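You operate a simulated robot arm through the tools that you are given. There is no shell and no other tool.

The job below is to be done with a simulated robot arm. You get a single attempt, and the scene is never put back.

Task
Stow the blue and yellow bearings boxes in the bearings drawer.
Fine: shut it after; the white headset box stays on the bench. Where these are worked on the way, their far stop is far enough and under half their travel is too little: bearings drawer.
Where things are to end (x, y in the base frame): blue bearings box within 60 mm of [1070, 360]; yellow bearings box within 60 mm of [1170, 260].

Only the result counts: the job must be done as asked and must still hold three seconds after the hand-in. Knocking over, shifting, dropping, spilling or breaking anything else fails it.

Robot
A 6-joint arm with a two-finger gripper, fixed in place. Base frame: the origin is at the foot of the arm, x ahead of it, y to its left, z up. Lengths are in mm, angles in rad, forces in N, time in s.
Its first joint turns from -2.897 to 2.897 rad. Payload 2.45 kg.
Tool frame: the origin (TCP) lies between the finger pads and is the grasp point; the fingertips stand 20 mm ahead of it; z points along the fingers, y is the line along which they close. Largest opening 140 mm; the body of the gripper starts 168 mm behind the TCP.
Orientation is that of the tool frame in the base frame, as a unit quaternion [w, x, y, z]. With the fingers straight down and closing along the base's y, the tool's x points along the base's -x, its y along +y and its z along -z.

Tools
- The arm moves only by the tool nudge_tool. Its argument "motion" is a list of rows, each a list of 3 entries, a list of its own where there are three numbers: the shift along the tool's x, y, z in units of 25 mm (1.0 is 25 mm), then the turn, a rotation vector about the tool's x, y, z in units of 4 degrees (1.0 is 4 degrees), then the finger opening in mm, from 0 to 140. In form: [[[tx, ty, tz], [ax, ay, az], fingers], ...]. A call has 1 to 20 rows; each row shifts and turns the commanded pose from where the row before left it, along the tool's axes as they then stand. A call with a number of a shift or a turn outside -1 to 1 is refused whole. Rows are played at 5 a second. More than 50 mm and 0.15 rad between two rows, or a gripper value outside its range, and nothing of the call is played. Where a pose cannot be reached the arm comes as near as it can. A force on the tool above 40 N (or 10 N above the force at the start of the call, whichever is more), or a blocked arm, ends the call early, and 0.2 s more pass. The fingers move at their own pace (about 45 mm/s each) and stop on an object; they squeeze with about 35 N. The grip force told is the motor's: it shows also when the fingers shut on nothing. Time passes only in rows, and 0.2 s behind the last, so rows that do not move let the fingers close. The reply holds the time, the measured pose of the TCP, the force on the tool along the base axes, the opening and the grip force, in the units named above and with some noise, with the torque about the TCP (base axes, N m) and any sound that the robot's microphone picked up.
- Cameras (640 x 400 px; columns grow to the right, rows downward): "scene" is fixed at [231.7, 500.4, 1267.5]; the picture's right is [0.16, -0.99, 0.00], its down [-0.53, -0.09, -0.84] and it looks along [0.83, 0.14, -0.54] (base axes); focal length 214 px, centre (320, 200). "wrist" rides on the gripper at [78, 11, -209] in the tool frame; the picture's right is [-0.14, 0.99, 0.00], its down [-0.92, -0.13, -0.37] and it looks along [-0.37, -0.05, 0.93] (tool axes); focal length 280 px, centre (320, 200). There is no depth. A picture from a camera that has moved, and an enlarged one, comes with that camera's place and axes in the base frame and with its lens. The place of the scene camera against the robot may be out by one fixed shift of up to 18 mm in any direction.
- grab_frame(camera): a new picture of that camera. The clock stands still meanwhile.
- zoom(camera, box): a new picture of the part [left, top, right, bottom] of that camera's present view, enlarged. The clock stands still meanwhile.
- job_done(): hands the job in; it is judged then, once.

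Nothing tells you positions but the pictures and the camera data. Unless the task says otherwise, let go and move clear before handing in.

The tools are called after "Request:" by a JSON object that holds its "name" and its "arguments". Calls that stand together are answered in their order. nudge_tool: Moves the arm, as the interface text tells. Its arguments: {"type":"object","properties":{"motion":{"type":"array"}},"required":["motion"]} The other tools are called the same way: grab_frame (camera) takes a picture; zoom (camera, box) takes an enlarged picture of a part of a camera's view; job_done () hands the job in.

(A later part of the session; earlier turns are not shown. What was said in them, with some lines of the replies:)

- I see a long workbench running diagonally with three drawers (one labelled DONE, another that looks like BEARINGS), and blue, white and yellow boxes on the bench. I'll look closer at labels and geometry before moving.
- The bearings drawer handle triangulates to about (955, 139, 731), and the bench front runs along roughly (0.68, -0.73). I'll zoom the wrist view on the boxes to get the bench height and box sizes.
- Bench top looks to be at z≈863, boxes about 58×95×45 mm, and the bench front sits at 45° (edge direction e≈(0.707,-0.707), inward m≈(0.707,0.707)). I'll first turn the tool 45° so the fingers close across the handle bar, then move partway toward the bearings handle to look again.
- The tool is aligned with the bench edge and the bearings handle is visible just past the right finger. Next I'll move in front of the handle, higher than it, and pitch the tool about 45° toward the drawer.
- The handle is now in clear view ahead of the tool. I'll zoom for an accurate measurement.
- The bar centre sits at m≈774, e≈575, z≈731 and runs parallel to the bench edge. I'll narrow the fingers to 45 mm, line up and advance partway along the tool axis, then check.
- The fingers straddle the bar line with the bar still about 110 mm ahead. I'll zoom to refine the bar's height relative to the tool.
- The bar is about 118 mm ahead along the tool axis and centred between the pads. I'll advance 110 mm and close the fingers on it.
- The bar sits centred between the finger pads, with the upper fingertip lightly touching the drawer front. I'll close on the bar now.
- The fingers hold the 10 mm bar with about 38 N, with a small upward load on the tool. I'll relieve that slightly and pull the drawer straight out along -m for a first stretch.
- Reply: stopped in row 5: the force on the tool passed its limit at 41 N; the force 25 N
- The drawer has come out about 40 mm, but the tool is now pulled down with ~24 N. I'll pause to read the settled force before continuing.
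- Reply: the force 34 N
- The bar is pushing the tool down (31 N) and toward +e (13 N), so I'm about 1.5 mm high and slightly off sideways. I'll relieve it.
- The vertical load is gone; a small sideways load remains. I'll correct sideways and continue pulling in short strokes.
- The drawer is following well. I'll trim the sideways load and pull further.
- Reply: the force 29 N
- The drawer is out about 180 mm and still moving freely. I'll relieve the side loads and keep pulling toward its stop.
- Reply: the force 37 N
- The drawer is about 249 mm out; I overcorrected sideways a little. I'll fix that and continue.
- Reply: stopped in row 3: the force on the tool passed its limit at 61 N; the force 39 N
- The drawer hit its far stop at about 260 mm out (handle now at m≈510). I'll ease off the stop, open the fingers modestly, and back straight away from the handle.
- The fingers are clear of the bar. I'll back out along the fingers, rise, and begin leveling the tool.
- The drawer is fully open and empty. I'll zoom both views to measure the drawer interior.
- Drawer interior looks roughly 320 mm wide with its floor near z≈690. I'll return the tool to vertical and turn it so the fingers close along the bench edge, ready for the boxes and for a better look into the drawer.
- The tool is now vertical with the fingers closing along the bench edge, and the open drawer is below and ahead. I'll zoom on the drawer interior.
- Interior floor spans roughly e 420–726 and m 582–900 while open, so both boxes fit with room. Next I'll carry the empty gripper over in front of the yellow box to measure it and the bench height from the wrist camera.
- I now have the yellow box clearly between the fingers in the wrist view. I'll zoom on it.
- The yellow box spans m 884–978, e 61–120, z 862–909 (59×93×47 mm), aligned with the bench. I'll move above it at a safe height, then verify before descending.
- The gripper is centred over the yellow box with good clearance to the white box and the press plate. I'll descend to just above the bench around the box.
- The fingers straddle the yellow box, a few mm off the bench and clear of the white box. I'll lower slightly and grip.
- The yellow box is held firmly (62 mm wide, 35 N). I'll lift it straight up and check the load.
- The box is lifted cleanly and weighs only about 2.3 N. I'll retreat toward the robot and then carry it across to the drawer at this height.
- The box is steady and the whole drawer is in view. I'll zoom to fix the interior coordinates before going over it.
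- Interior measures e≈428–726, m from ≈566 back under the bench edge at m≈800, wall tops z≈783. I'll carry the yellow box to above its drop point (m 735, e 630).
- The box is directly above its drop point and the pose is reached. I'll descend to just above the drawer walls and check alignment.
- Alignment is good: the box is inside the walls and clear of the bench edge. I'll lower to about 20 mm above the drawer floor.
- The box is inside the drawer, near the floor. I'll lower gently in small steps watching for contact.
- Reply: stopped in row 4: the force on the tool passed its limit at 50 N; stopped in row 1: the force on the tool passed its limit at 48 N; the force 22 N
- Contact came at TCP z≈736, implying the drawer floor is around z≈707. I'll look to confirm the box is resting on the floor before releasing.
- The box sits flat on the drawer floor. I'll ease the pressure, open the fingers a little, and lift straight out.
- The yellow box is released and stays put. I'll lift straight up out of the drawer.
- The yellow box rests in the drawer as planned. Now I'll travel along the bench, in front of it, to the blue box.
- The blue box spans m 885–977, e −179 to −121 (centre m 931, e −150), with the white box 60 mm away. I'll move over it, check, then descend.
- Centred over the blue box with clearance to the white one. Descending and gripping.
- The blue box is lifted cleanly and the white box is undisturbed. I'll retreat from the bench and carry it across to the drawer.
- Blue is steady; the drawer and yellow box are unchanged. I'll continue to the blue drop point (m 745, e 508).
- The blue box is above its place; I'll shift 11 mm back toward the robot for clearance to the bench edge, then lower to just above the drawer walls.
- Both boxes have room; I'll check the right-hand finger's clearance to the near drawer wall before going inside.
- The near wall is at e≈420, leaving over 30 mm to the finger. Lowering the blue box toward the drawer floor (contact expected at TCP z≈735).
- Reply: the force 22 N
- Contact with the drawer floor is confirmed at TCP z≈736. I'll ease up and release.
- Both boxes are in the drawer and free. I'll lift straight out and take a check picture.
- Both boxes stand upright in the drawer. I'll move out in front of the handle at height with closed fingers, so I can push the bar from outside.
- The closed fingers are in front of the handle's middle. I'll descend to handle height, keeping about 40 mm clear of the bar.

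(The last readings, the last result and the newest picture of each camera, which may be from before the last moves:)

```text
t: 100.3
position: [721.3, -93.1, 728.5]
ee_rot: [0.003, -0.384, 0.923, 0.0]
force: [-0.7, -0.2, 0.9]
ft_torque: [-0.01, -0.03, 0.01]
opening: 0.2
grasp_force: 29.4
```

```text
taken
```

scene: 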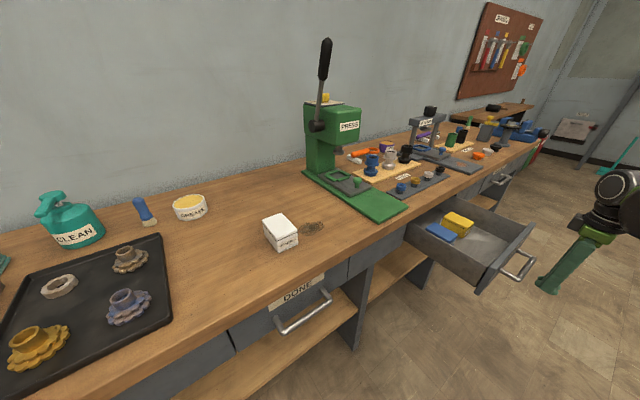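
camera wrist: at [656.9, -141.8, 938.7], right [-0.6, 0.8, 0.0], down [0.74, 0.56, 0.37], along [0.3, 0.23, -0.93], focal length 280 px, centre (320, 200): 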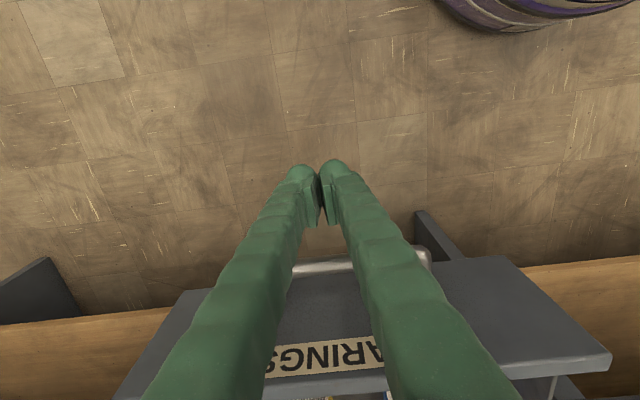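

The fingers are at handle height with the bar just ahead. I'll move up to the bar and start pushing slowly.

Request:
{"name": "nudge_tool", "arguments": {"motion": [[[-0.7, 0, 0], [0, 0, 0], 0], [[-0.5, 0, 0], [0, 0, 0], 0], [[-0.2, 0, 0], [0, 0, 0], 0], [[-0.2, 0, 0], [0, 0, 0], 0], [[-0.2, 0, 0], [0, 0, 0], 0], [[-0.2, 0, 0], [0, 0, 0], 0], [[-0.25, 0, 0], [0, 0, 0], 0], [[-0.25, 0, 0], [0, 0, 0], 0], [[-0.25, 0, 0], [0, 0, 0], 0], [[-0.25, 0, 0], [0, 0, 0], 0]]}}

Request:
{"name": "grab_frame", "arguments": {"camera": "wrist"}}

Request:
{"name": "grab_frame", "arguments": {"camera": "scene"}}

```text
t: 102.5
position: [774.1, -40.5, 728.5]
ee_rot: [0.003, -0.383, 0.924, 0.0]
force: [-0.8, -0.2, 0.1]
ft_torque: [-0.04, -0.01, -0.01]
opening: 0.0
grasp_force: 29.8
```

```text
taken
camera wrist: at [710.0, -88.9, 938.3], right [-0.6, 0.8, 0.0], down [0.74, 0.56, 0.37], along [0.3, 0.23, -0.93], focal length 280 px, centre (320, 200)
```

wrist: 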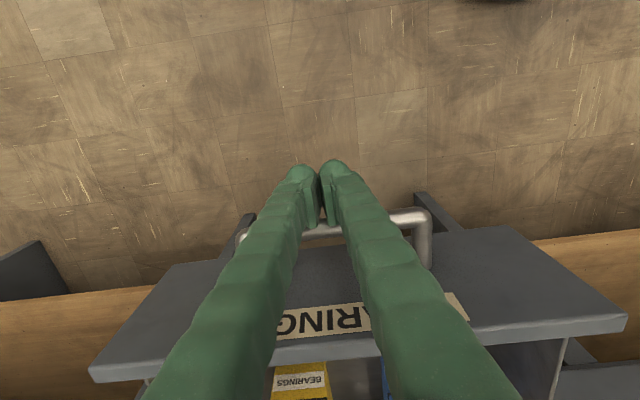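

```text
taken
```

scene: 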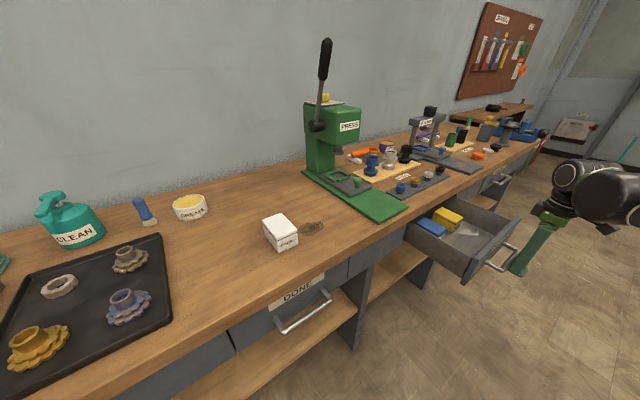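

The drawer is sliding in smoothly with almost no resistance and the boxes haven't moved in it. Continuing slowly.

Request:
{"name": "nudge_tool", "arguments": {"motion": [[[-0.25, 0, 0], [0, 0, 0], 0], [[-0.25, 0, 0], [0, 0, 0], 0], [[-0.25, 0, 0], [0, 0, 0], 0], [[-0.25, 0, 0], [0, 0, 0], 0], [[-0.25, 0, 0], [0, 0, 0], 0], [[-0.25, 0, 0], [0, 0, 0], 0], [[-0.25, 0, 0], [0, 0, 0], 0], [[-0.25, 0, 0], [0, 0, 0], 0], [[-0.25, 0, 0], [0, 0, 0], 0], [[-0.25, 0, 0], [0, 0, 0], 0], [[-0.25, 0, 0], [0, 0, 0], 0], [[-0.25, 0, 0], [0, 0, 0], 0], [[-0.25, 0, 0], [0, 0, 0], 0], [[-0.25, 0, 0], [0, 0, 0], 0], [[-0.25, 0, 0], [0, 0, 0], 0], [[-0.25, 0, 0], [0, 0, 0], 0]]}}

Request:
{"name": "grab_frame", "arguments": {"camera": "wrist"}}

Request:
{"name": "zoom", "arguments": {"camera": "scene", "box": [390, 130, 550, 290]}}

```text
t: 105.9
position: [843.5, 30.4, 730.0]
ee_rot: [0.002, -0.383, 0.924, 0.0]
force: [-0.5, -0.1, -0.2]
ft_torque: [-0.01, 0.01, 0.03]
opening: 0.1
grasp_force: 29.5
```

```text
taken
camera wrist: at [780.1, -18.0, 940.0], right [-0.6, 0.8, 0.0], down [0.74, 0.56, 0.37], along [0.3, 0.23, -0.93], focal length 280 px, centre (320, 200)
```

wrist: 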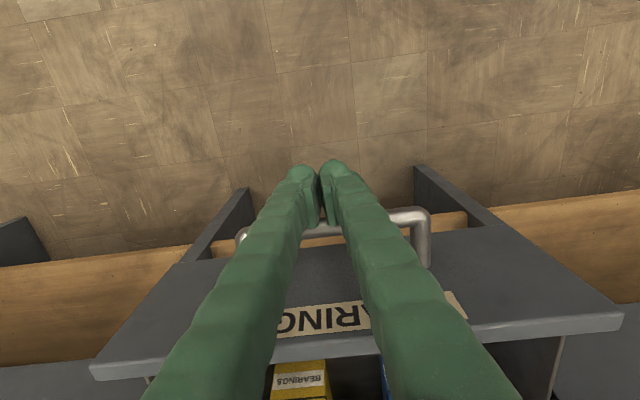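

```text
2.50 times, centred on (470, 210) of scene
camera zoom: at [231.7, 500.4, 1267.5], right [0.16, -0.99, 0.0], down [-0.53, -0.09, -0.84], along [0.83, 0.14, -0.54], focal length 536 px, centre (-55, 175)
```

zoom: 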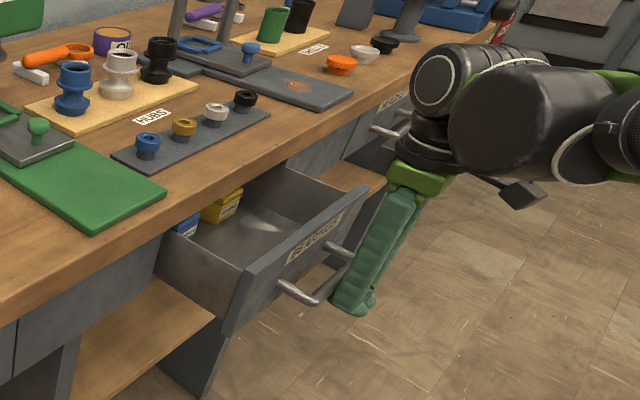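

The drawer is about half-way in with the boxes still in position. Continuing the push.

Request:
{"name": "nudge_tool", "arguments": {"motion": [[[-0.25, 0, 0], [0, 0, 0], 0], [[-0.25, 0, 0], [0, 0, 0], 0], [[-0.25, 0, 0], [0, 0, 0], 0], [[-0.25, 0, 0], [0, 0, 0], 0], [[-0.25, 0, 0], [0, 0, 0], 0], [[-0.25, 0, 0], [0, 0, 0], 0], [[-0.25, 0, 0], [0, 0, 0], 0], [[-0.25, 0, 0], [0, 0, 0], 0], [[-0.25, 0, 0], [0, 0, 0], 0], [[-0.25, 0, 0], [0, 0, 0], 0], [[-0.25, 0, 0], [0, 0, 0], 0], [[-0.25, 0, 0], [0, 0, 0], 0], [[-0.25, 0, 0], [0, 0, 0], 0], [[-0.25, 0, 0], [0, 0, 0], 0], [[-0.25, 0, 0], [0, 0, 0], 0], [[-0.25, 0, 0], [0, 0, 0], 0]]}}

Request:
{"name": "grab_frame", "arguments": {"camera": "wrist"}}

Request:
{"name": "zoom", "arguments": {"camera": "scene", "box": [390, 130, 550, 290]}}

```text
t: 109.3
position: [913.2, 100.4, 730.2]
ee_rot: [0.003, -0.383, 0.924, 0.0]
force: [-0.1, -0.5, 0.5]
ft_torque: [-0.02, -0.04, 0.03]
opening: 0.0
grasp_force: 29.3
```

```text
taken
camera wrist: at [849.5, 52.4, 939.6], right [-0.6, 0.8, 0.0], down [0.74, 0.56, 0.37], along [0.3, 0.23, -0.93], focal length 280 px, centre (320, 200)
```

wrist: 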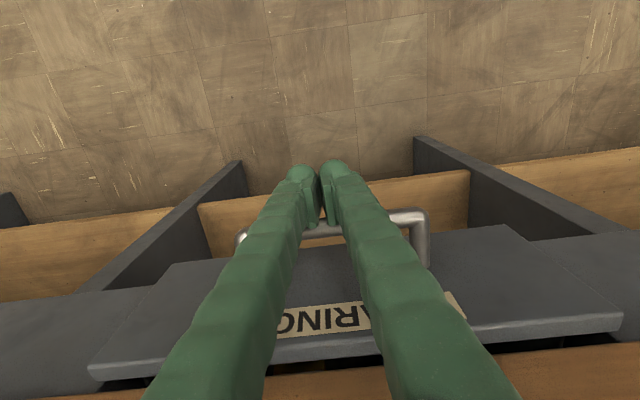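

```text
2.50 times, centred on (470, 210) of scene
camera zoom: at [231.7, 500.4, 1267.5], right [0.16, -0.99, 0.0], down [-0.53, -0.09, -0.84], along [0.83, 0.14, -0.54], focal length 536 px, centre (-55, 175)
```

zoom: 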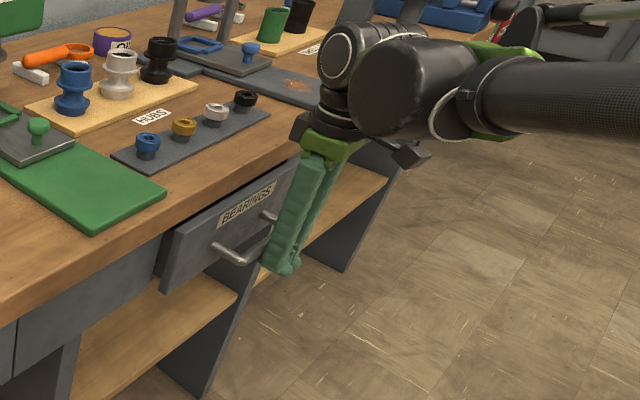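

Only about 40 mm remain. I'll finish the push with smaller steps until it meets the closed stop.

Request:
{"name": "nudge_tool", "arguments": {"motion": [[[-0.16, 0, 0], [0, 0, 0], 0], [[-0.16, 0, 0], [0, 0, 0], 0], [[-0.16, 0, 0], [0, 0, 0], 0], [[-0.16, 0, 0], [0, 0, 0], 0], [[-0.16, 0, 0], [0, 0, 0], 0], [[-0.16, 0, 0], [0, 0, 0], 0], [[-0.16, 0, 0], [0, 0, 0], 0], [[0, 0, 0], [0, 0, 0], 0]]}}

Request:
{"name": "grab_frame", "arguments": {"camera": "wrist"}}

Request:
{"name": "zoom", "arguments": {"camera": "scene", "box": [390, 130, 550, 290]}}

```text
t: 111.1
position: [930.6, 118.8, 732.2]
ee_rot: [0.002, -0.383, 0.924, 0.0]
force: [-31.6, -15.9, -4.8]
ft_torque: [0.19, -0.14, 0.19]
opening: 6.2
grasp_force: 29.6
```

```text
taken
camera wrist: at [867.7, 70.3, 940.5], right [-0.6, 0.8, 0.0], down [0.74, 0.56, 0.37], along [0.3, 0.22, -0.93], focal length 280 px, centre (320, 200)
```

wrist: 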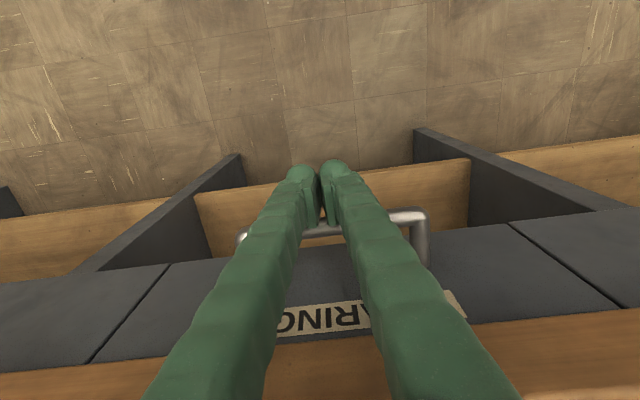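

```text
2.50 times, centred on (470, 210) of scene
camera zoom: at [231.7, 500.4, 1267.5], right [0.16, -0.99, 0.0], down [-0.53, -0.09, -0.84], along [0.83, 0.14, -0.54], focal length 536 px, centre (-55, 175)
```

zoom: 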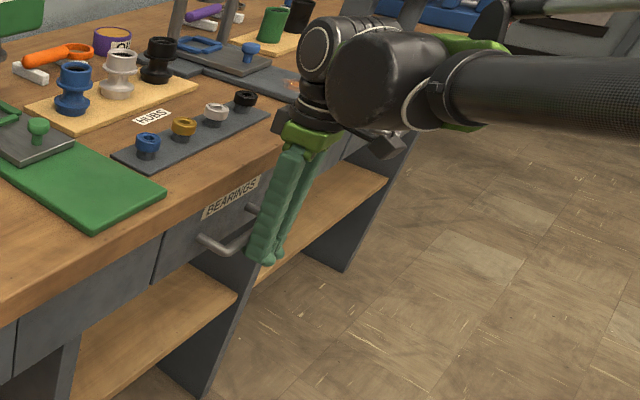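

The drawer front is flush with its neighbours and the stop pushes back with ~34 N. I'll back the fingers off the bar and verify it stays shut.

Request:
{"name": "nudge_tool", "arguments": {"motion": [[[0.2, 0, 0], [0, 0, 0], 0], [[0.6, 0, 0], [0, 0, 0], 0], [[1, 0, 0], [0, 0, 0], 0], [[1, 0, 0], [0, 0, 0], 0], [[1, 0, 0], [0, 0, 0], 0], [[1, 0, 0], [0, 0, 0], 0], [[1, 0, 0], [0, 0, 0], 0], [[0, 0, 0], [0, 0, 0], 0]]}}

Request:
{"name": "grab_frame", "arguments": {"camera": "wrist"}}

Request:
{"name": "zoom", "arguments": {"camera": "scene", "box": [360, 140, 520, 240]}}

```text
t: 112.9
position: [829.6, 18.5, 728.9]
ee_rot: [0.003, -0.384, 0.923, 0.0]
force: [0.3, -0.2, 0.2]
ft_torque: [-0.04, -0.01, -0.02]
opening: 0.1
grasp_force: 29.7
```

```text
taken
camera wrist: at [766.4, -30.6, 938.6], right [-0.6, 0.8, 0.0], down [0.74, 0.56, 0.37], along [0.3, 0.23, -0.93], focal length 280 px, centre (320, 200)
```

wrist: 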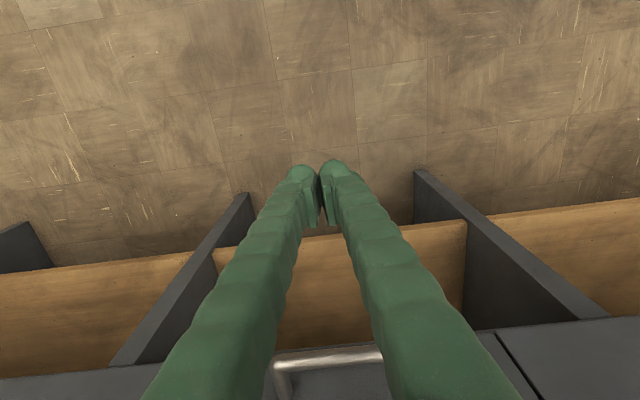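

```text
4.00 times, centred on (440, 190) of scene
camera zoom: at [231.7, 500.4, 1267.5], right [0.16, -0.99, 0.0], down [-0.53, -0.09, -0.84], along [0.83, 0.14, -0.54], focal length 858 px, centre (-160, 240)
```

zoom: 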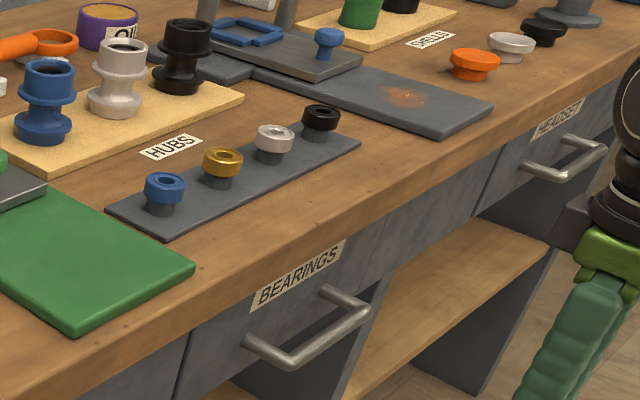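

The handle is back at exactly its original pixel position, so the drawer is fully shut. I'll raise the arm clear and do a final check of the whole bench.

Request:
{"name": "nudge_tool", "arguments": {"motion": [[[0.6, 0, 0], [0, 0, 0], 20], [[0.8, 0, -0.5], [0, 0, 0], 40], [[0.8, 0, -1], [0, 0, 0], 60], [[0.5, 0, -1], [0, 0, 0], 80], [[0.5, 0, -1], [0, 0, 0], 80], [[0.5, 0, -1], [0, 0, 0], 80], [[0, 0, -1], [0, 0, 0], 80], [[0, 0, -1], [0, 0, 0], 80], [[0, 0, -1], [0, 0, 0], 80], [[0, 0, -1], [0, 0, 0], 80], [[0, 0, -1], [0, 0, 0], 80], [[0, 0, -1], [0, 0, 0], 80], [[0, 0, -1], [0, 0, 0], 80], [[0, 0, 0], [0, 0, 0], 80], [[0, 0, 0], [0, 0, 0], 80]]}}

Request:
{"name": "grab_frame", "arguments": {"camera": "wrist"}}

Request:
{"name": "grab_frame", "arguments": {"camera": "scene"}}

Request:
{"name": "zoom", "arguments": {"camera": "scene", "box": [380, 150, 500, 250]}}

```text
t: 116.1
position: [766.3, -48.0, 1016.1]
ee_rot: [0.003, -0.384, 0.923, 0.001]
force: [0.0, -0.1, 0.6]
ft_torque: [0.03, -0.01, 0.0]
opening: 79.8
grasp_force: 0.1
```

```text
taken
camera wrist: at [701.7, -97.1, 1225.9], right [-0.6, 0.8, 0.0], down [0.74, 0.56, 0.37], along [0.3, 0.23, -0.93], focal length 280 px, centre (320, 200)
```

wrist: 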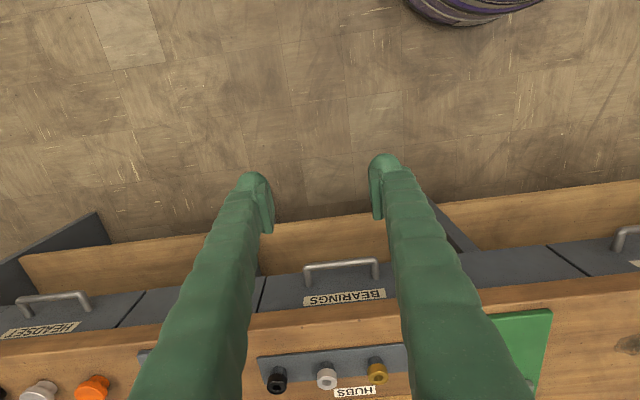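

```text
taken
```

scene: 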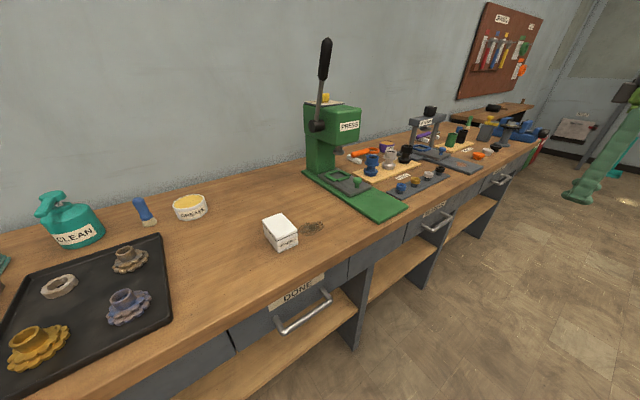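

```text
4.00 times, centred on (440, 200) of scene
camera zoom: at [231.7, 500.4, 1267.5], right [0.16, -0.99, 0.0], down [-0.53, -0.09, -0.84], along [0.83, 0.14, -0.54], focal length 858 px, centre (-160, 200)
```

zoom: 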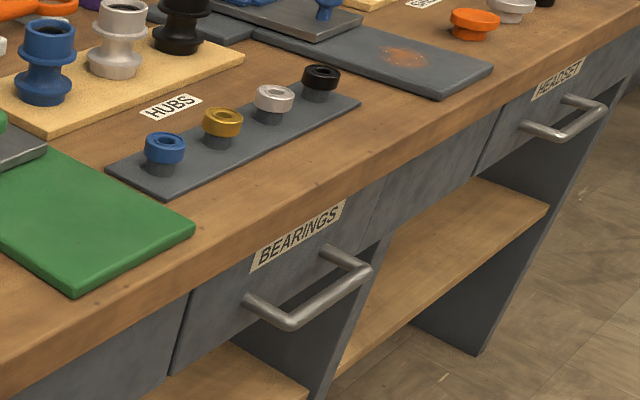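

The bearings drawer is shut flush with both boxes inside. By my placement they should be near (1064, 346) for blue and (1153, 260) for yellow. The white headset box and everything else on the bench are undisturbed and the arm is clear, so I'm handing in.

Request:
{"name": "job_done", "arguments": {}}

```text
The job is handed in.
```

The blue and yellow bearings boxes are in the bearings drawer and the drawer is shut. The white headset box is still on the bench where it was.

- **Positions:** I can't see inside the closed drawer. Worked out from where I set the boxes down and how far the drawer travelled, blue should be near (1064, 346) and yellow near (1153, 260). Both are within about 20 mm of their targets.
- **Drawer:** I pulled it to its far stop, about 260 mm, before loading. I then pushed it in until the closed stop pushed back at roughly 34 N. In the last picture the front is flush and the handle is back at its original spot.
- **Rest of the bench:** nothing else looks moved in the final views. The gripper is empty and clear of the bench.
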